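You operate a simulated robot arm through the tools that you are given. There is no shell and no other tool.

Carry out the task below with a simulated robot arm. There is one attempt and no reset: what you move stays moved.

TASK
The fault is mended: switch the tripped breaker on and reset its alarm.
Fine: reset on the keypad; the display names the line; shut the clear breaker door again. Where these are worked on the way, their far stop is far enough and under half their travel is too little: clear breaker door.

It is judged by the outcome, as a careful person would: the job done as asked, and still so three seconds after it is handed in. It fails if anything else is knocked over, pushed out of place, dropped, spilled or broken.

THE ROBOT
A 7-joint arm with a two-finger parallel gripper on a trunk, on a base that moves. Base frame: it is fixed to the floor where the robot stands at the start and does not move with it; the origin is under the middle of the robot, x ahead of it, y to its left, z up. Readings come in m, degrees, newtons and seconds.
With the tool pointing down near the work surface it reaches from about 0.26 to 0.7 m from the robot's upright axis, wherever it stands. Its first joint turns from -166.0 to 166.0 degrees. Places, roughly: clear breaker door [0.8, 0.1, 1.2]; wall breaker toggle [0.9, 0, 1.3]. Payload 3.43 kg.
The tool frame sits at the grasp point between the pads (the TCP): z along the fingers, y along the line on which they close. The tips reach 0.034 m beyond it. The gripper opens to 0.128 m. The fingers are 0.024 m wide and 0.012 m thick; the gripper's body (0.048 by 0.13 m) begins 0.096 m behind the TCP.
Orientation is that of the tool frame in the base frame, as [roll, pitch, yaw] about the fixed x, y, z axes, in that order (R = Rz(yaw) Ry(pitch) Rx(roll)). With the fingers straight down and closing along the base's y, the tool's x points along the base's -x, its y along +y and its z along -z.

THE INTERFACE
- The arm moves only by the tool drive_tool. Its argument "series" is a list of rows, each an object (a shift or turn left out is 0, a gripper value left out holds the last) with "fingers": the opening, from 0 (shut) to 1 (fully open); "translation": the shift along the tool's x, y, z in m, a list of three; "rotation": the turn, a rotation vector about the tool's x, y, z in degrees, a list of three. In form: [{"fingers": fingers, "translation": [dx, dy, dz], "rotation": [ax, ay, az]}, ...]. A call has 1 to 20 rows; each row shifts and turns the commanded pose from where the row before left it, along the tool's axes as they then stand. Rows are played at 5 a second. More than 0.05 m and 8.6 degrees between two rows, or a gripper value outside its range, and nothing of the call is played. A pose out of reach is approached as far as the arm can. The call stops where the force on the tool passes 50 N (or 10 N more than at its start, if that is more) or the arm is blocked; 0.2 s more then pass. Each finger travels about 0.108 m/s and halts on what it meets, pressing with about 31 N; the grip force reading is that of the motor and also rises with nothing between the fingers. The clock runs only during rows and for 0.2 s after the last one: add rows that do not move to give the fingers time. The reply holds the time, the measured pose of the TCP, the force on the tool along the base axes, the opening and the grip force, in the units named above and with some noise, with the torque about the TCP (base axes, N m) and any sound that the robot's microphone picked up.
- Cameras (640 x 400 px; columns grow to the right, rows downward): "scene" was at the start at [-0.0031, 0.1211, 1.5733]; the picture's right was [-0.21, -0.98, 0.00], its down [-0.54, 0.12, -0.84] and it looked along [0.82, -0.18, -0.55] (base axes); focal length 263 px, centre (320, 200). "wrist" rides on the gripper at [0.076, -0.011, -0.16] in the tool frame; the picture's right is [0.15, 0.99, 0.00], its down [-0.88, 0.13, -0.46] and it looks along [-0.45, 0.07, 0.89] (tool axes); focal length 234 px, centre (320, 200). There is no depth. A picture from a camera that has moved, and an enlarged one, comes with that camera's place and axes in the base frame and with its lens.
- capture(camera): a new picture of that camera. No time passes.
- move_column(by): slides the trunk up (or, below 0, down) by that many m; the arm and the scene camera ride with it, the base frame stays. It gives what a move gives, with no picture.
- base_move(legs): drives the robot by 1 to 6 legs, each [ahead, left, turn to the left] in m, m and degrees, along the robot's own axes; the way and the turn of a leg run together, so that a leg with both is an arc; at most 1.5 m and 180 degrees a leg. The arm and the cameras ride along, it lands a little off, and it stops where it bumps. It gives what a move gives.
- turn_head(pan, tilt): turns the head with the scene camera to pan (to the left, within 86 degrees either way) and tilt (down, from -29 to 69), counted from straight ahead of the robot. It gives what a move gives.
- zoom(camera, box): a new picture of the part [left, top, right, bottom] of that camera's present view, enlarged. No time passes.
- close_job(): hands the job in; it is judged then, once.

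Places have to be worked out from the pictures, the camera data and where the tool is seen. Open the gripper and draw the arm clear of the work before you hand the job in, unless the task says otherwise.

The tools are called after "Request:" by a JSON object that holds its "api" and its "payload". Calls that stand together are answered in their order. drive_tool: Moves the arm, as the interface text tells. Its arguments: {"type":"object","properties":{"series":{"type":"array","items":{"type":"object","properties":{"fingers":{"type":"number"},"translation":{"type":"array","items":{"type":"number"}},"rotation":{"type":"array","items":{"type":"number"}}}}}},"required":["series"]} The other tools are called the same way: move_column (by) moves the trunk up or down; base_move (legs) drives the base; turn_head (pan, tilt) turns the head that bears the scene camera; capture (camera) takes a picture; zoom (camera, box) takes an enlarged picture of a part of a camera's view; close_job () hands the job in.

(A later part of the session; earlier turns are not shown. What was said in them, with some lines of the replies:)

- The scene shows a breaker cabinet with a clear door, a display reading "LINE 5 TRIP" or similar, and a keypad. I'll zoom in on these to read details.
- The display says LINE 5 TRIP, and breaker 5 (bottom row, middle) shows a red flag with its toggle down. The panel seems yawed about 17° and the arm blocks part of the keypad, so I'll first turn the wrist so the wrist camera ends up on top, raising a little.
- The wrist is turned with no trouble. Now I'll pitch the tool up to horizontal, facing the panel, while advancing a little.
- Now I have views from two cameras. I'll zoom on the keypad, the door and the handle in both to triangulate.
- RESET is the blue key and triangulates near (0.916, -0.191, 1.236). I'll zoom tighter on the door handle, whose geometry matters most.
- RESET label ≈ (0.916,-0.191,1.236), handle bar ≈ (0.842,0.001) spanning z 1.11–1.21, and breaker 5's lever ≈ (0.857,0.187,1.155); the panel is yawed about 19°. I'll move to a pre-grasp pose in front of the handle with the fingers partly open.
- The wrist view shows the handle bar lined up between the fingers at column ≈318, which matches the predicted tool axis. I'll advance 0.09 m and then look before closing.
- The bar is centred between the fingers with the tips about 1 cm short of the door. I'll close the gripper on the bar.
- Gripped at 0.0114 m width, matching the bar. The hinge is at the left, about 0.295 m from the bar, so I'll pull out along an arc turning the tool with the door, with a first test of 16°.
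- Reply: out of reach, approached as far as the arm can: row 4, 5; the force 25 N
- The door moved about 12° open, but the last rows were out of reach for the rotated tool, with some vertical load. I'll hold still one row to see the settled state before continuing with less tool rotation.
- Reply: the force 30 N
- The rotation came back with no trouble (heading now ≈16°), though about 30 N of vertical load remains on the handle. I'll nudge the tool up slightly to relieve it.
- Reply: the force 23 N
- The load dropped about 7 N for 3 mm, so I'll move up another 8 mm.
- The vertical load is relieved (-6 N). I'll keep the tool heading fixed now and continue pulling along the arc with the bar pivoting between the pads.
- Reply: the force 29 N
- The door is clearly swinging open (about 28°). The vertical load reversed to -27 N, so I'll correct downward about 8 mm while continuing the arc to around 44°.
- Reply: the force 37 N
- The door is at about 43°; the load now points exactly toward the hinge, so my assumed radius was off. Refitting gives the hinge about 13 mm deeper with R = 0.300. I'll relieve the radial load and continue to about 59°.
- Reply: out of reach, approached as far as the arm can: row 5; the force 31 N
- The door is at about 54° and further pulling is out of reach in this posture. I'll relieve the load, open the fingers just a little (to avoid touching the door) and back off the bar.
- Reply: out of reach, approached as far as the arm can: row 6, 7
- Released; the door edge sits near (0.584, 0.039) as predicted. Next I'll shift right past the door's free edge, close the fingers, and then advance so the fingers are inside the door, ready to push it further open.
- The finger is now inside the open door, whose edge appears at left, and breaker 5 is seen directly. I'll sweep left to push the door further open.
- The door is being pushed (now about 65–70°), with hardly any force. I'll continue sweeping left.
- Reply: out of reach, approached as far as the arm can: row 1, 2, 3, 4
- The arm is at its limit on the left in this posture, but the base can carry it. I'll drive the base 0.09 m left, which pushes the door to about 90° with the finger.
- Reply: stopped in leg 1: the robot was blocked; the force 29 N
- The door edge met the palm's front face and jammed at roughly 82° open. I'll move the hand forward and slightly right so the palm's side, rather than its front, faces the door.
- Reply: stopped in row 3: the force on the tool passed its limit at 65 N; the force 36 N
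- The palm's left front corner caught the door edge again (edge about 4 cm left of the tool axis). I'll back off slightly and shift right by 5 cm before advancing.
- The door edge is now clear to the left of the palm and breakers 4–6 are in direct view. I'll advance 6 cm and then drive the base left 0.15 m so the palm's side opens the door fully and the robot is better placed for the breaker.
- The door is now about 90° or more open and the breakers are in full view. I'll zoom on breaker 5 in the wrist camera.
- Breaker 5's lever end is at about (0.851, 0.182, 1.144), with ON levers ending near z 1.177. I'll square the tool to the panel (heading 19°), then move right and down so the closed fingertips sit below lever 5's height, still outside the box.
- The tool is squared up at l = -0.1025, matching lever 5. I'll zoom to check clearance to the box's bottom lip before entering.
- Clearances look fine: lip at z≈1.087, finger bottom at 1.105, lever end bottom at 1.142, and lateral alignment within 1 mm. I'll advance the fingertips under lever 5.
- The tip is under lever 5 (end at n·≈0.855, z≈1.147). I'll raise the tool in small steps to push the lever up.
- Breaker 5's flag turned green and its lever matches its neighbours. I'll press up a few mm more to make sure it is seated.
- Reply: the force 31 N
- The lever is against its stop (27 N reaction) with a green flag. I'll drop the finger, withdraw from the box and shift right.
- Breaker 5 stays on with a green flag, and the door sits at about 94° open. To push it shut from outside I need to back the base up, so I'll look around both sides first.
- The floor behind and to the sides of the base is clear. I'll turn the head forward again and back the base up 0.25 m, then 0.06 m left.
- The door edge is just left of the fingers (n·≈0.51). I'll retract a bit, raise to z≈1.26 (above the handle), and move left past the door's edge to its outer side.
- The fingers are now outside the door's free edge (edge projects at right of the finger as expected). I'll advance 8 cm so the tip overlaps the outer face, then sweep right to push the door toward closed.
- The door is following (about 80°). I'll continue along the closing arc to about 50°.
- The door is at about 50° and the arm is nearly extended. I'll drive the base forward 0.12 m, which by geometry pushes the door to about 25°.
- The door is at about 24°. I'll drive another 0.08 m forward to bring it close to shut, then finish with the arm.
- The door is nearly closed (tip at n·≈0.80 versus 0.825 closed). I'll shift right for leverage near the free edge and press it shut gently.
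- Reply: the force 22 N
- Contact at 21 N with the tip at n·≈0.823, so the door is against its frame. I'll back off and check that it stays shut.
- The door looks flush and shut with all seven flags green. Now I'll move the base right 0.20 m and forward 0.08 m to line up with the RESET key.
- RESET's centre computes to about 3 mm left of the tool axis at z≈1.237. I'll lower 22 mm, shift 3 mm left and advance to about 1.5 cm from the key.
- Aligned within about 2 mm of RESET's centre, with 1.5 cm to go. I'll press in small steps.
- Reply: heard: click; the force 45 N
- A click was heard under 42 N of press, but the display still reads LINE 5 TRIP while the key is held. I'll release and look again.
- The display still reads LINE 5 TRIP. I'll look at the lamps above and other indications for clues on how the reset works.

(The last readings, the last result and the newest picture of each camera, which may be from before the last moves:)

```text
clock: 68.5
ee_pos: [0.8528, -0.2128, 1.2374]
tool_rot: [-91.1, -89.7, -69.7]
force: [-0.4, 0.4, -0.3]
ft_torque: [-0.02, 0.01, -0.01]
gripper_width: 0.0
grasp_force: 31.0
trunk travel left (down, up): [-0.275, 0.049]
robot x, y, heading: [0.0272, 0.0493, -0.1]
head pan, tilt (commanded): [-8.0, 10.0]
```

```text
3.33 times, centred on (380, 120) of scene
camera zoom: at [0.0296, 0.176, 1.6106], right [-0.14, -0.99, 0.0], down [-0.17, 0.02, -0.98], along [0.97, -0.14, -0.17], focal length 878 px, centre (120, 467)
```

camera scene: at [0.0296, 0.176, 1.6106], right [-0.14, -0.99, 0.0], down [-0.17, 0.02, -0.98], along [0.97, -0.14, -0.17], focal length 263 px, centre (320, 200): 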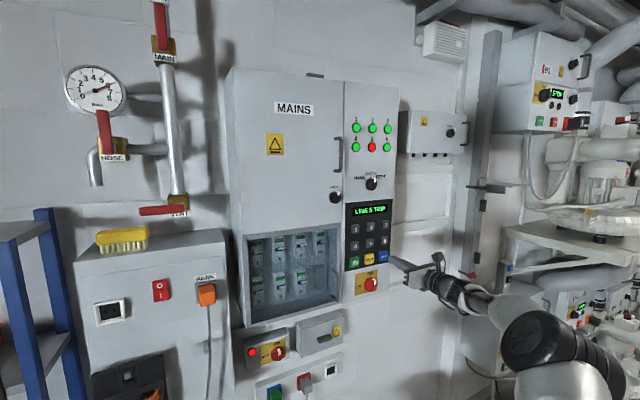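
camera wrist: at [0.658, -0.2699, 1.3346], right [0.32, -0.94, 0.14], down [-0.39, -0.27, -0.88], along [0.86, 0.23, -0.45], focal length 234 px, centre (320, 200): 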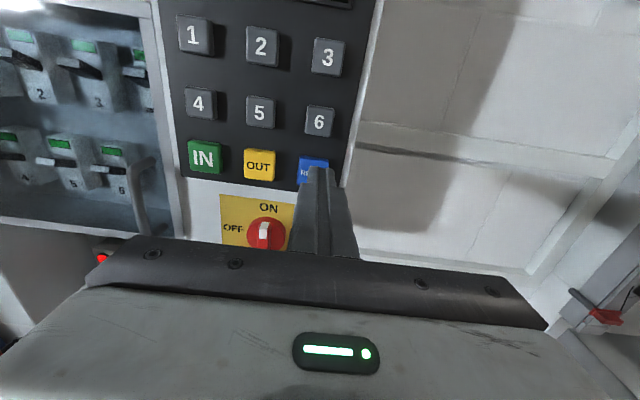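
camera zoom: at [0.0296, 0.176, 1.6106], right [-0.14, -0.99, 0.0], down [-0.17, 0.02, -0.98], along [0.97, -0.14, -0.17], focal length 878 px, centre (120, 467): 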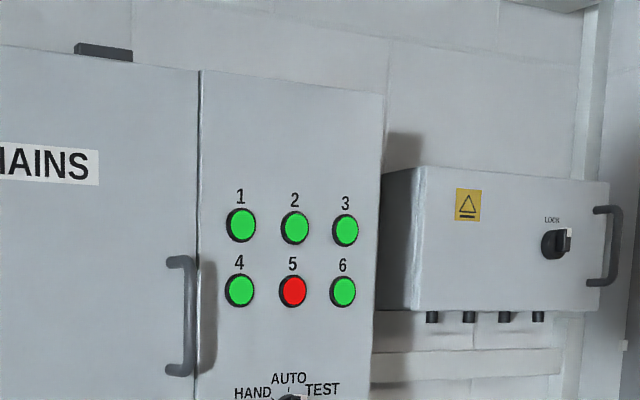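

Lamp 5 is still red, so RESET alone (it clicked) isn't enough: the hint that "the display names the line" suggests keying 5 and then RESET. Key 5 computes to 67 mm left and 59 mm up from here; I'll move in front of it.

Request:
{"api": "drive_tool", "payload": {"series": [{"fingers": 0, "translation": [0.015, -0.017, 0]}, {"translation": [0.015, -0.017, 0]}, {"translation": [0.015, -0.017, 0]}, {"translation": [0.014, -0.016, 0]}, {"translation": [0, 0, 0.015]}, {"translation": [0, 0, 0]}]}}

Request:
{"api": "zoom", "payload": {"camera": "wrist", "box": [220, 60, 420, 210]}}

Request:
{"api": "turn_head", "payload": {"pan": -14, "tilt": 22}}

Request:
{"api": "zoom", "payload": {"camera": "scene", "box": [270, 60, 430, 220]}}

```text
clock: 69.9
ee_pos: [0.8446, -0.143, 1.2948]
tool_rot: [-100.6, -89.8, -60.2]
force: [0.8, 0.6, 0.6]
ft_torque: [0.03, -0.04, -0.03]
gripper_width: 0.0002
grasp_force: 31.2
trunk travel left (down, up): [-0.275, 0.049]
robot x, y, heading: [0.0261, 0.049, 0.1]
head pan, tilt (commanded): [-8.0, 10.0]
```

```text
2.67 times, centred on (320, 135) of wrist
camera zoom: at [0.6892, -0.1853, 1.3712], right [0.32, -0.94, 0.14], down [-0.39, -0.27, -0.88], along [0.86, 0.23, -0.45], focal length 624 px, centre (320, 373)
```

zoom: 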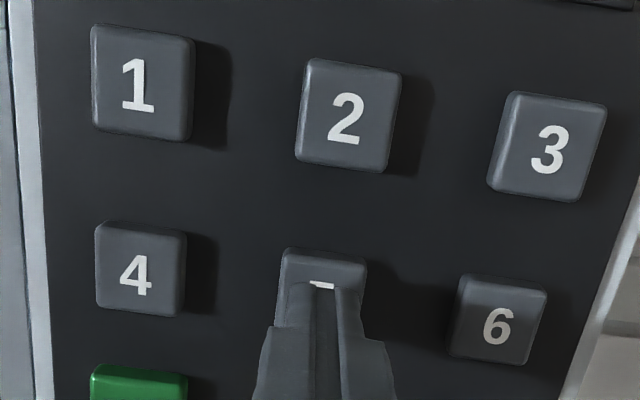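

```text
clock: 70.6
ee_pos: [0.8445, -0.1458, 1.296]
tool_rot: [-91.7, -89.9, -69.2]
force: [0.2, 0.8, 1.7]
ft_torque: [0.0, 0.0, 0.02]
gripper_width: 0.0001
grasp_force: 30.7
trunk travel left (down, up): [-0.275, 0.049]
robot x, y, heading: [0.0205, 0.0483, -0.2]
head pan, tilt (commanded): [-14.0, 22.0]
```

```text
2.50 times, centred on (350, 140) of scene
camera zoom: at [0.0276, 0.1666, 1.5912], right [-0.24, -0.97, 0.0], down [-0.36, 0.09, -0.93], along [0.9, -0.23, -0.37], focal length 659 px, centre (245, 350)
```

zoom: 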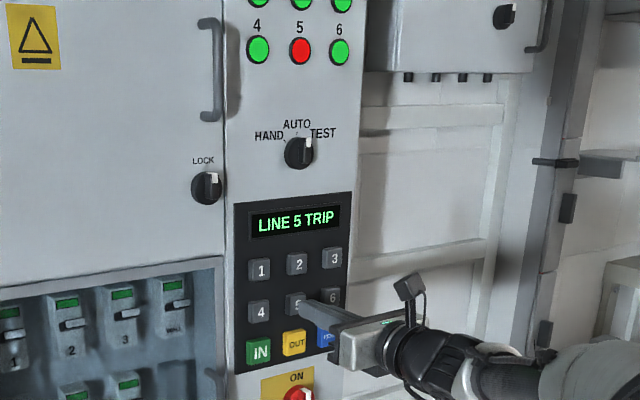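

The finger is centred on key 5 with about 1.8 cm to go. I'll press it.

Request:
{"api": "drive_tool", "payload": {"series": [{"fingers": 0, "translation": [0, 0, 0.01]}, {"translation": [0, 0, 0.006]}, {"translation": [0, 0, 0.004]}, {"translation": [0, 0, 0.003]}, {"translation": [0, 0, 0.001]}, {"translation": [0, 0, -0.008]}, {"translation": [0, 0, -0.012]}, {"translation": [0, 0, -0.015]}, {"translation": [0, 0, 0]}]}}

Request:
{"api": "zoom", "payload": {"camera": "scene", "box": [270, 60, 430, 220]}}

```text
clock: 72.6
ee_pos: [0.8317, -0.1481, 1.296]
tool_rot: [-83.8, -89.8, -77.0]
force: [-0.6, -0.1, -0.2]
ft_torque: [-0.02, -0.02, 0.02]
gripper_width: 0.0
grasp_force: 30.6
trunk travel left (down, up): [-0.275, 0.049]
robot x, y, heading: [0.0272, 0.0519, 0.1]
head pan, tilt (commanded): [-14.0, 22.0]
heard: click
```

```text
2.50 times, centred on (350, 140) of scene
camera zoom: at [0.0275, 0.1665, 1.5912], right [-0.24, -0.97, 0.0], down [-0.36, 0.09, -0.93], along [0.9, -0.23, -0.37], focal length 659 px, centre (245, 350)
```

zoom: 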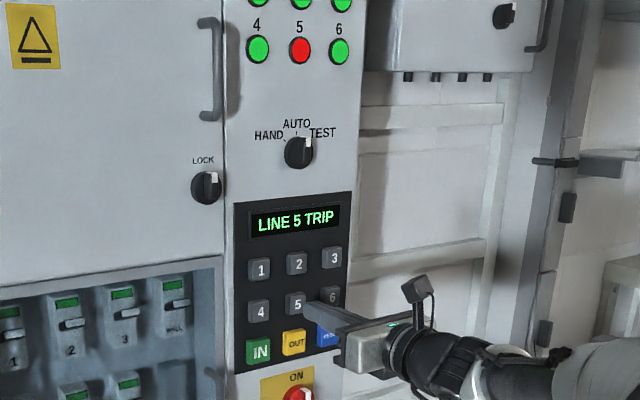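

Key 5 clicked. Now I'll go straight to RESET (67 mm right, 59 mm down) and press it.

Request:
{"api": "drive_tool", "payload": {"series": [{"fingers": 0, "translation": [-0.02, 0.022, 0]}, {"translation": [-0.02, 0.022, 0]}, {"translation": [-0.019, 0.022, 0]}, {"translation": [0, 0, 0]}, {"translation": [0, 0, 0.015]}, {"translation": [0, 0, 0.01]}, {"translation": [0, 0, 0.006]}, {"translation": [0, 0, 0.004]}, {"translation": [0, 0, 0.002]}, {"translation": [0, 0, -0.008]}, {"translation": [0, 0, -0.015]}, {"translation": [0, 0, -0.02]}, {"translation": [0, 0, 0]}]}}

Request:
{"api": "zoom", "payload": {"camera": "scene", "box": [270, 60, 430, 220]}}

```text
clock: 75.4
ee_pos: [0.8512, -0.2113, 1.2383]
tool_rot: [-78.3, -89.8, -82.5]
force: [0.4, -0.3, -0.1]
ft_torque: [0.0, 0.01, -0.03]
gripper_width: 0.0
grasp_force: 31.3
trunk travel left (down, up): [-0.275, 0.049]
robot x, y, heading: [0.0289, 0.0534, -0.3]
head pan, tilt (commanded): [-14.0, 22.0]
heard: click
```

```text
2.50 times, centred on (350, 140) of scene
camera zoom: at [0.0275, 0.1664, 1.5912], right [-0.24, -0.97, 0.0], down [-0.36, 0.09, -0.93], along [0.9, -0.23, -0.37], focal length 659 px, centre (245, 350)
```

zoom: 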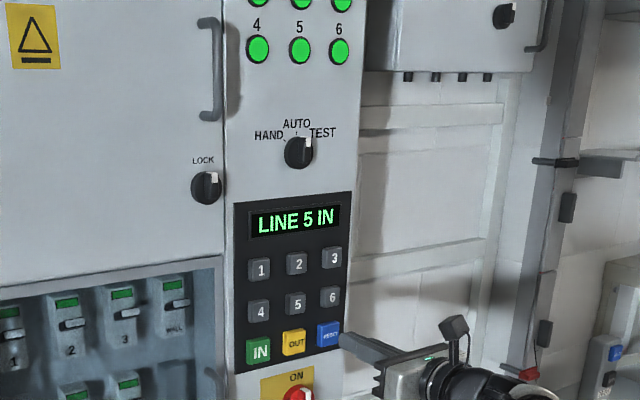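

The display now reads "LINE 5 IN" and lamp 5 is green. I'll withdraw the arm, open the gripper and verify the door is fully shut.

Request:
{"api": "drive_tool", "payload": {"series": [{"fingers": 0, "translation": [0, 0, -0.02]}, {"translation": [0, 0, -0.025]}, {"translation": [0, 0, -0.03]}, {"translation": [0, 0, -0.03]}, {"translation": [0, 0, -0.03]}, {"fingers": 1, "translation": [0, 0, 0]}, {"translation": [0, 0, 0]}, {"translation": [0, 0, 0]}, {"translation": [0, 0, 0]}]}}

Request:
{"api": "turn_head", "payload": {"pan": -5, "tilt": 28}}

Request:
{"api": "capture", "payload": {"camera": "scene"}}

Request:
{"api": "zoom", "payload": {"camera": "scene", "box": [230, 60, 430, 220]}}

Request:
{"api": "capture", "payload": {"camera": "wrist"}}

```text
clock: 77.4
ee_pos: [0.7215, -0.2568, 1.2354]
tool_rot: [-91.2, -89.7, -69.5]
force: [-0.2, 0.9, -0.2]
ft_torque: [0.03, 0.05, 0.01]
gripper_width: 0.1281
grasp_force: 0.0
trunk travel left (down, up): [-0.275, 0.049]
robot x, y, heading: [0.0266, 0.0513, 0.1]
head pan, tilt (commanded): [-14.0, 22.0]
```

```text
clock: 78.1
ee_pos: [0.7226, -0.2565, 1.236]
tool_rot: [-91.4, -89.9, -69.5]
force: [0.5, 0.7, 0.8]
ft_torque: [0.0, 0.0, -0.01]
gripper_width: 0.128
grasp_force: 0.1
trunk travel left (down, up): [-0.275, 0.049]
robot x, y, heading: [0.0243, 0.0487, -0.3]
head pan, tilt (commanded): [-5.0, 28.0]
```

```text
taken
camera scene: at [0.0284, 0.181, 1.5816], right [-0.09, -1.0, 0.0], down [-0.47, 0.04, -0.88], along [0.88, -0.08, -0.47], focal length 263 px, centre (320, 200)
```

scene: 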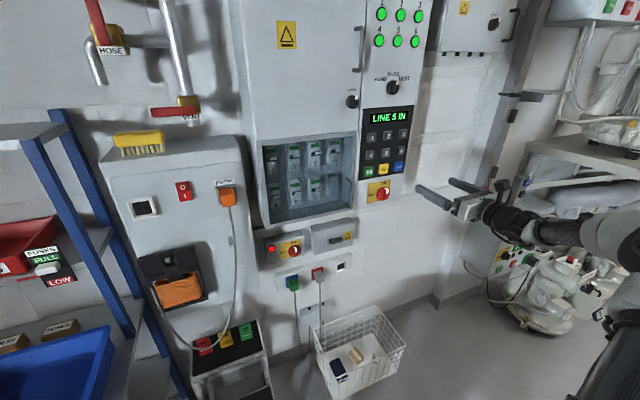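

```text
2.50 times, centred on (330, 140) of scene
camera zoom: at [0.0284, 0.181, 1.5816], right [-0.09, -1.0, 0.0], down [-0.47, 0.04, -0.88], along [0.88, -0.08, -0.47], focal length 659 px, centre (295, 350)
```

zoom: 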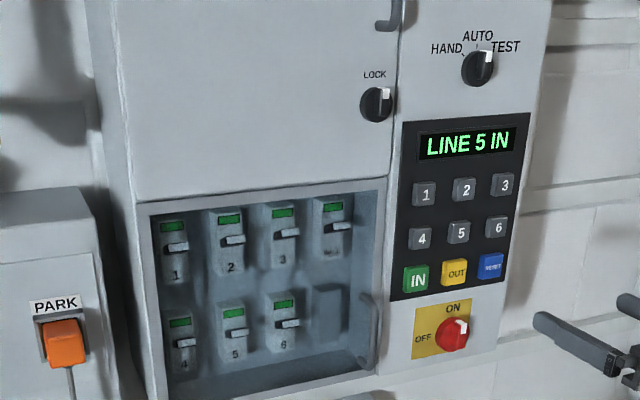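

```text
taken
camera wrist: at [0.5668, -0.2976, 1.3113], right [0.32, -0.94, 0.14], down [-0.39, -0.27, -0.88], along [0.86, 0.23, -0.45], focal length 234 px, centre (320, 200)
```

wrist: 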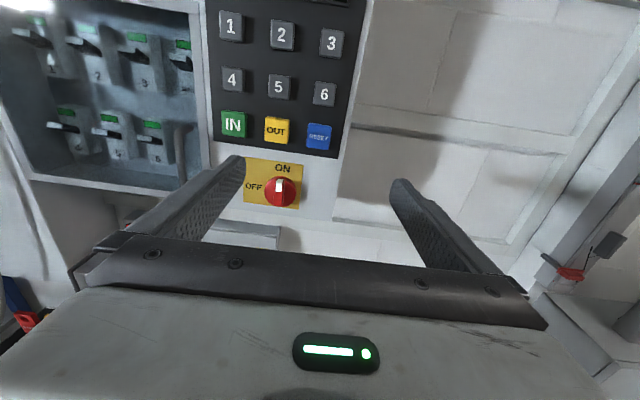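

Everything looks right. I'll zoom closely on the door's edges to confirm it is fully flush as it was at the start.

Request:
{"api": "zoom", "payload": {"camera": "scene", "box": [325, 125, 375, 225]}}

Request:
{"api": "zoom", "payload": {"camera": "wrist", "box": [100, 0, 260, 200]}}

Request:
{"api": "zoom", "payload": {"camera": "scene", "box": [250, 120, 370, 230]}}

```text
4.00 times, centred on (350, 175) of scene
camera zoom: at [0.0284, 0.181, 1.5816], right [-0.09, -1.0, 0.0], down [-0.47, 0.04, -0.88], along [0.88, -0.08, -0.47], focal length 1054 px, centre (200, 300)
```

zoom: 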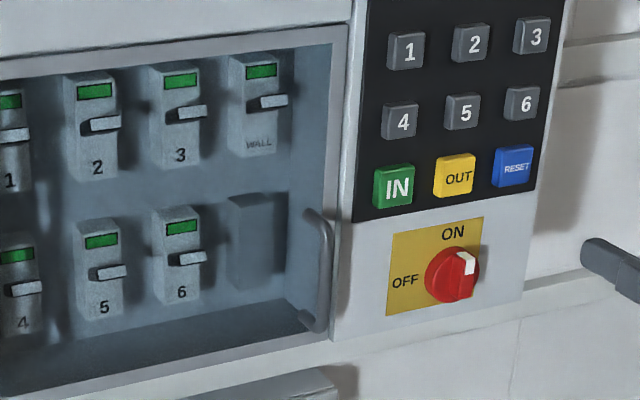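

```text
2.00 times, centred on (180, 100) of wrist
camera zoom: at [0.5668, -0.2976, 1.3113], right [0.32, -0.94, 0.14], down [-0.39, -0.27, -0.88], along [0.86, 0.23, -0.45], focal length 468 px, centre (600, 400)
```

zoom: 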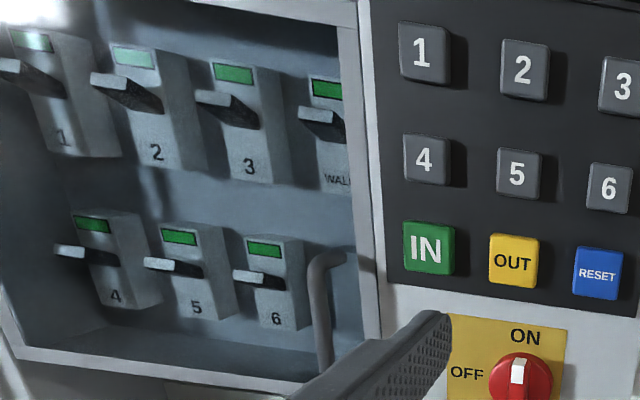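

```text
3.64 times, centred on (310, 175) of scene
camera zoom: at [0.0284, 0.181, 1.5816], right [-0.09, -1.0, 0.0], down [-0.47, 0.04, -0.88], along [0.88, -0.08, -0.47], focal length 958 px, centre (356, 291)
```

zoom: 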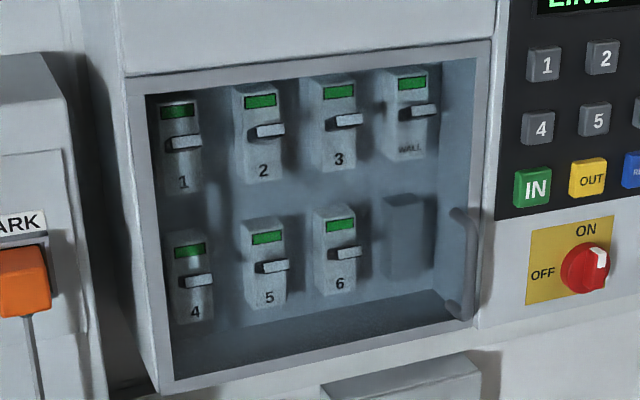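

The door is flush with the frame just as at the start, all flags are green, lamp 5 is green and the display says LINE 5 IN. I'll back the robot off a bit to be clear of the work and take one last look.

Request:
{"api": "base_move", "payload": {"legs": [[-0.15, 0, 0]]}}

Request:
{"api": "capture", "payload": {"camera": "scene"}}

Request:
{"api": "zoom", "payload": {"camera": "scene", "box": [260, 60, 420, 220]}}

```text
clock: 79.5
ee_pos: [0.5713, -0.2577, 1.2369]
tool_rot: [-88.4, -89.8, -72.4]
force: [-1.0, 0.9, -0.3]
ft_torque: [-0.02, -0.02, -0.02]
gripper_width: 0.1279
grasp_force: 0.1
trunk travel left (down, up): [-0.275, 0.049]
robot x, y, heading: [-0.1197, 0.0523, 0.1]
head pan, tilt (commanded): [-5.0, 28.0]
```

```text
taken
camera scene: at [-0.1204, 0.1816, 1.5815], right [-0.09, -1.0, 0.0], down [-0.47, 0.04, -0.88], along [0.88, -0.08, -0.47], focal length 263 px, centre (320, 200)
```

scene: 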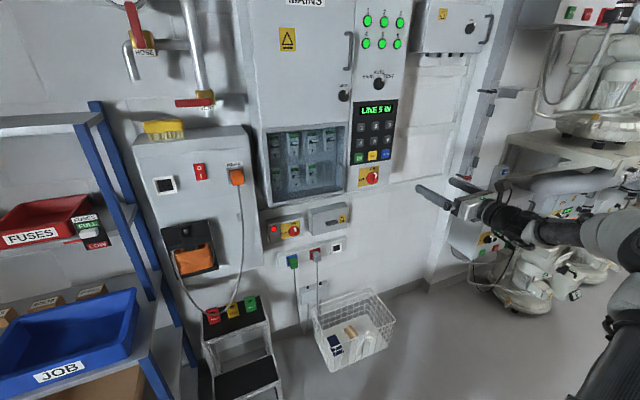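

```text
2.50 times, centred on (340, 140) of scene
camera zoom: at [-0.1204, 0.1816, 1.5815], right [-0.09, -1.0, 0.0], down [-0.47, 0.04, -0.88], along [0.88, -0.08, -0.47], focal length 659 px, centre (270, 350)
```

zoom: 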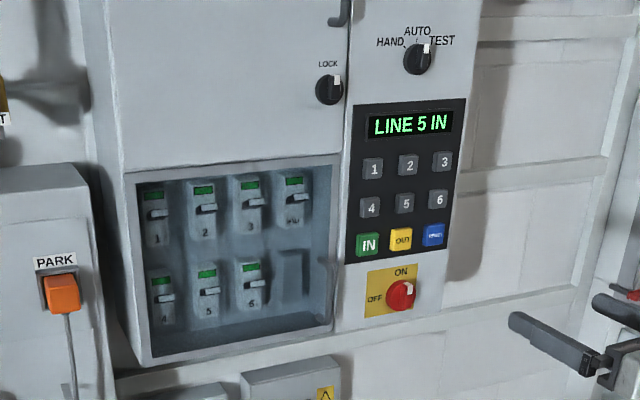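

Breaker 5 is on, the alarm is cleared ("LINE 5 IN", all lamps green), the clear door is shut, the gripper is open and the arm is clear. I'll hand the job in.

Request:
{"api": "close_job", "payload": {}}

```text
The job is handed in.
```

Breaker 5 is switched on and its alarm is reset. The display now reads "LINE 5 IN", and all six line lamps and all seven breaker flags are green.

- **Reset:** Pressing RESET on its own did not clear the alarm. Keying 5 and then RESET did.
- **Door:** I opened the clear breaker door to about 94° to work on the breaker. I then pressed it shut against its frame, and the last pictures show it flush, as at the start.
- **Contact during opening:** The gripper caught the door's edge twice, with a peak of about 65 N. I saw no damage, and nothing else was knocked over or pushed out of place.

The gripper is open, and the robot is backed about 0.15 m away from the panel.
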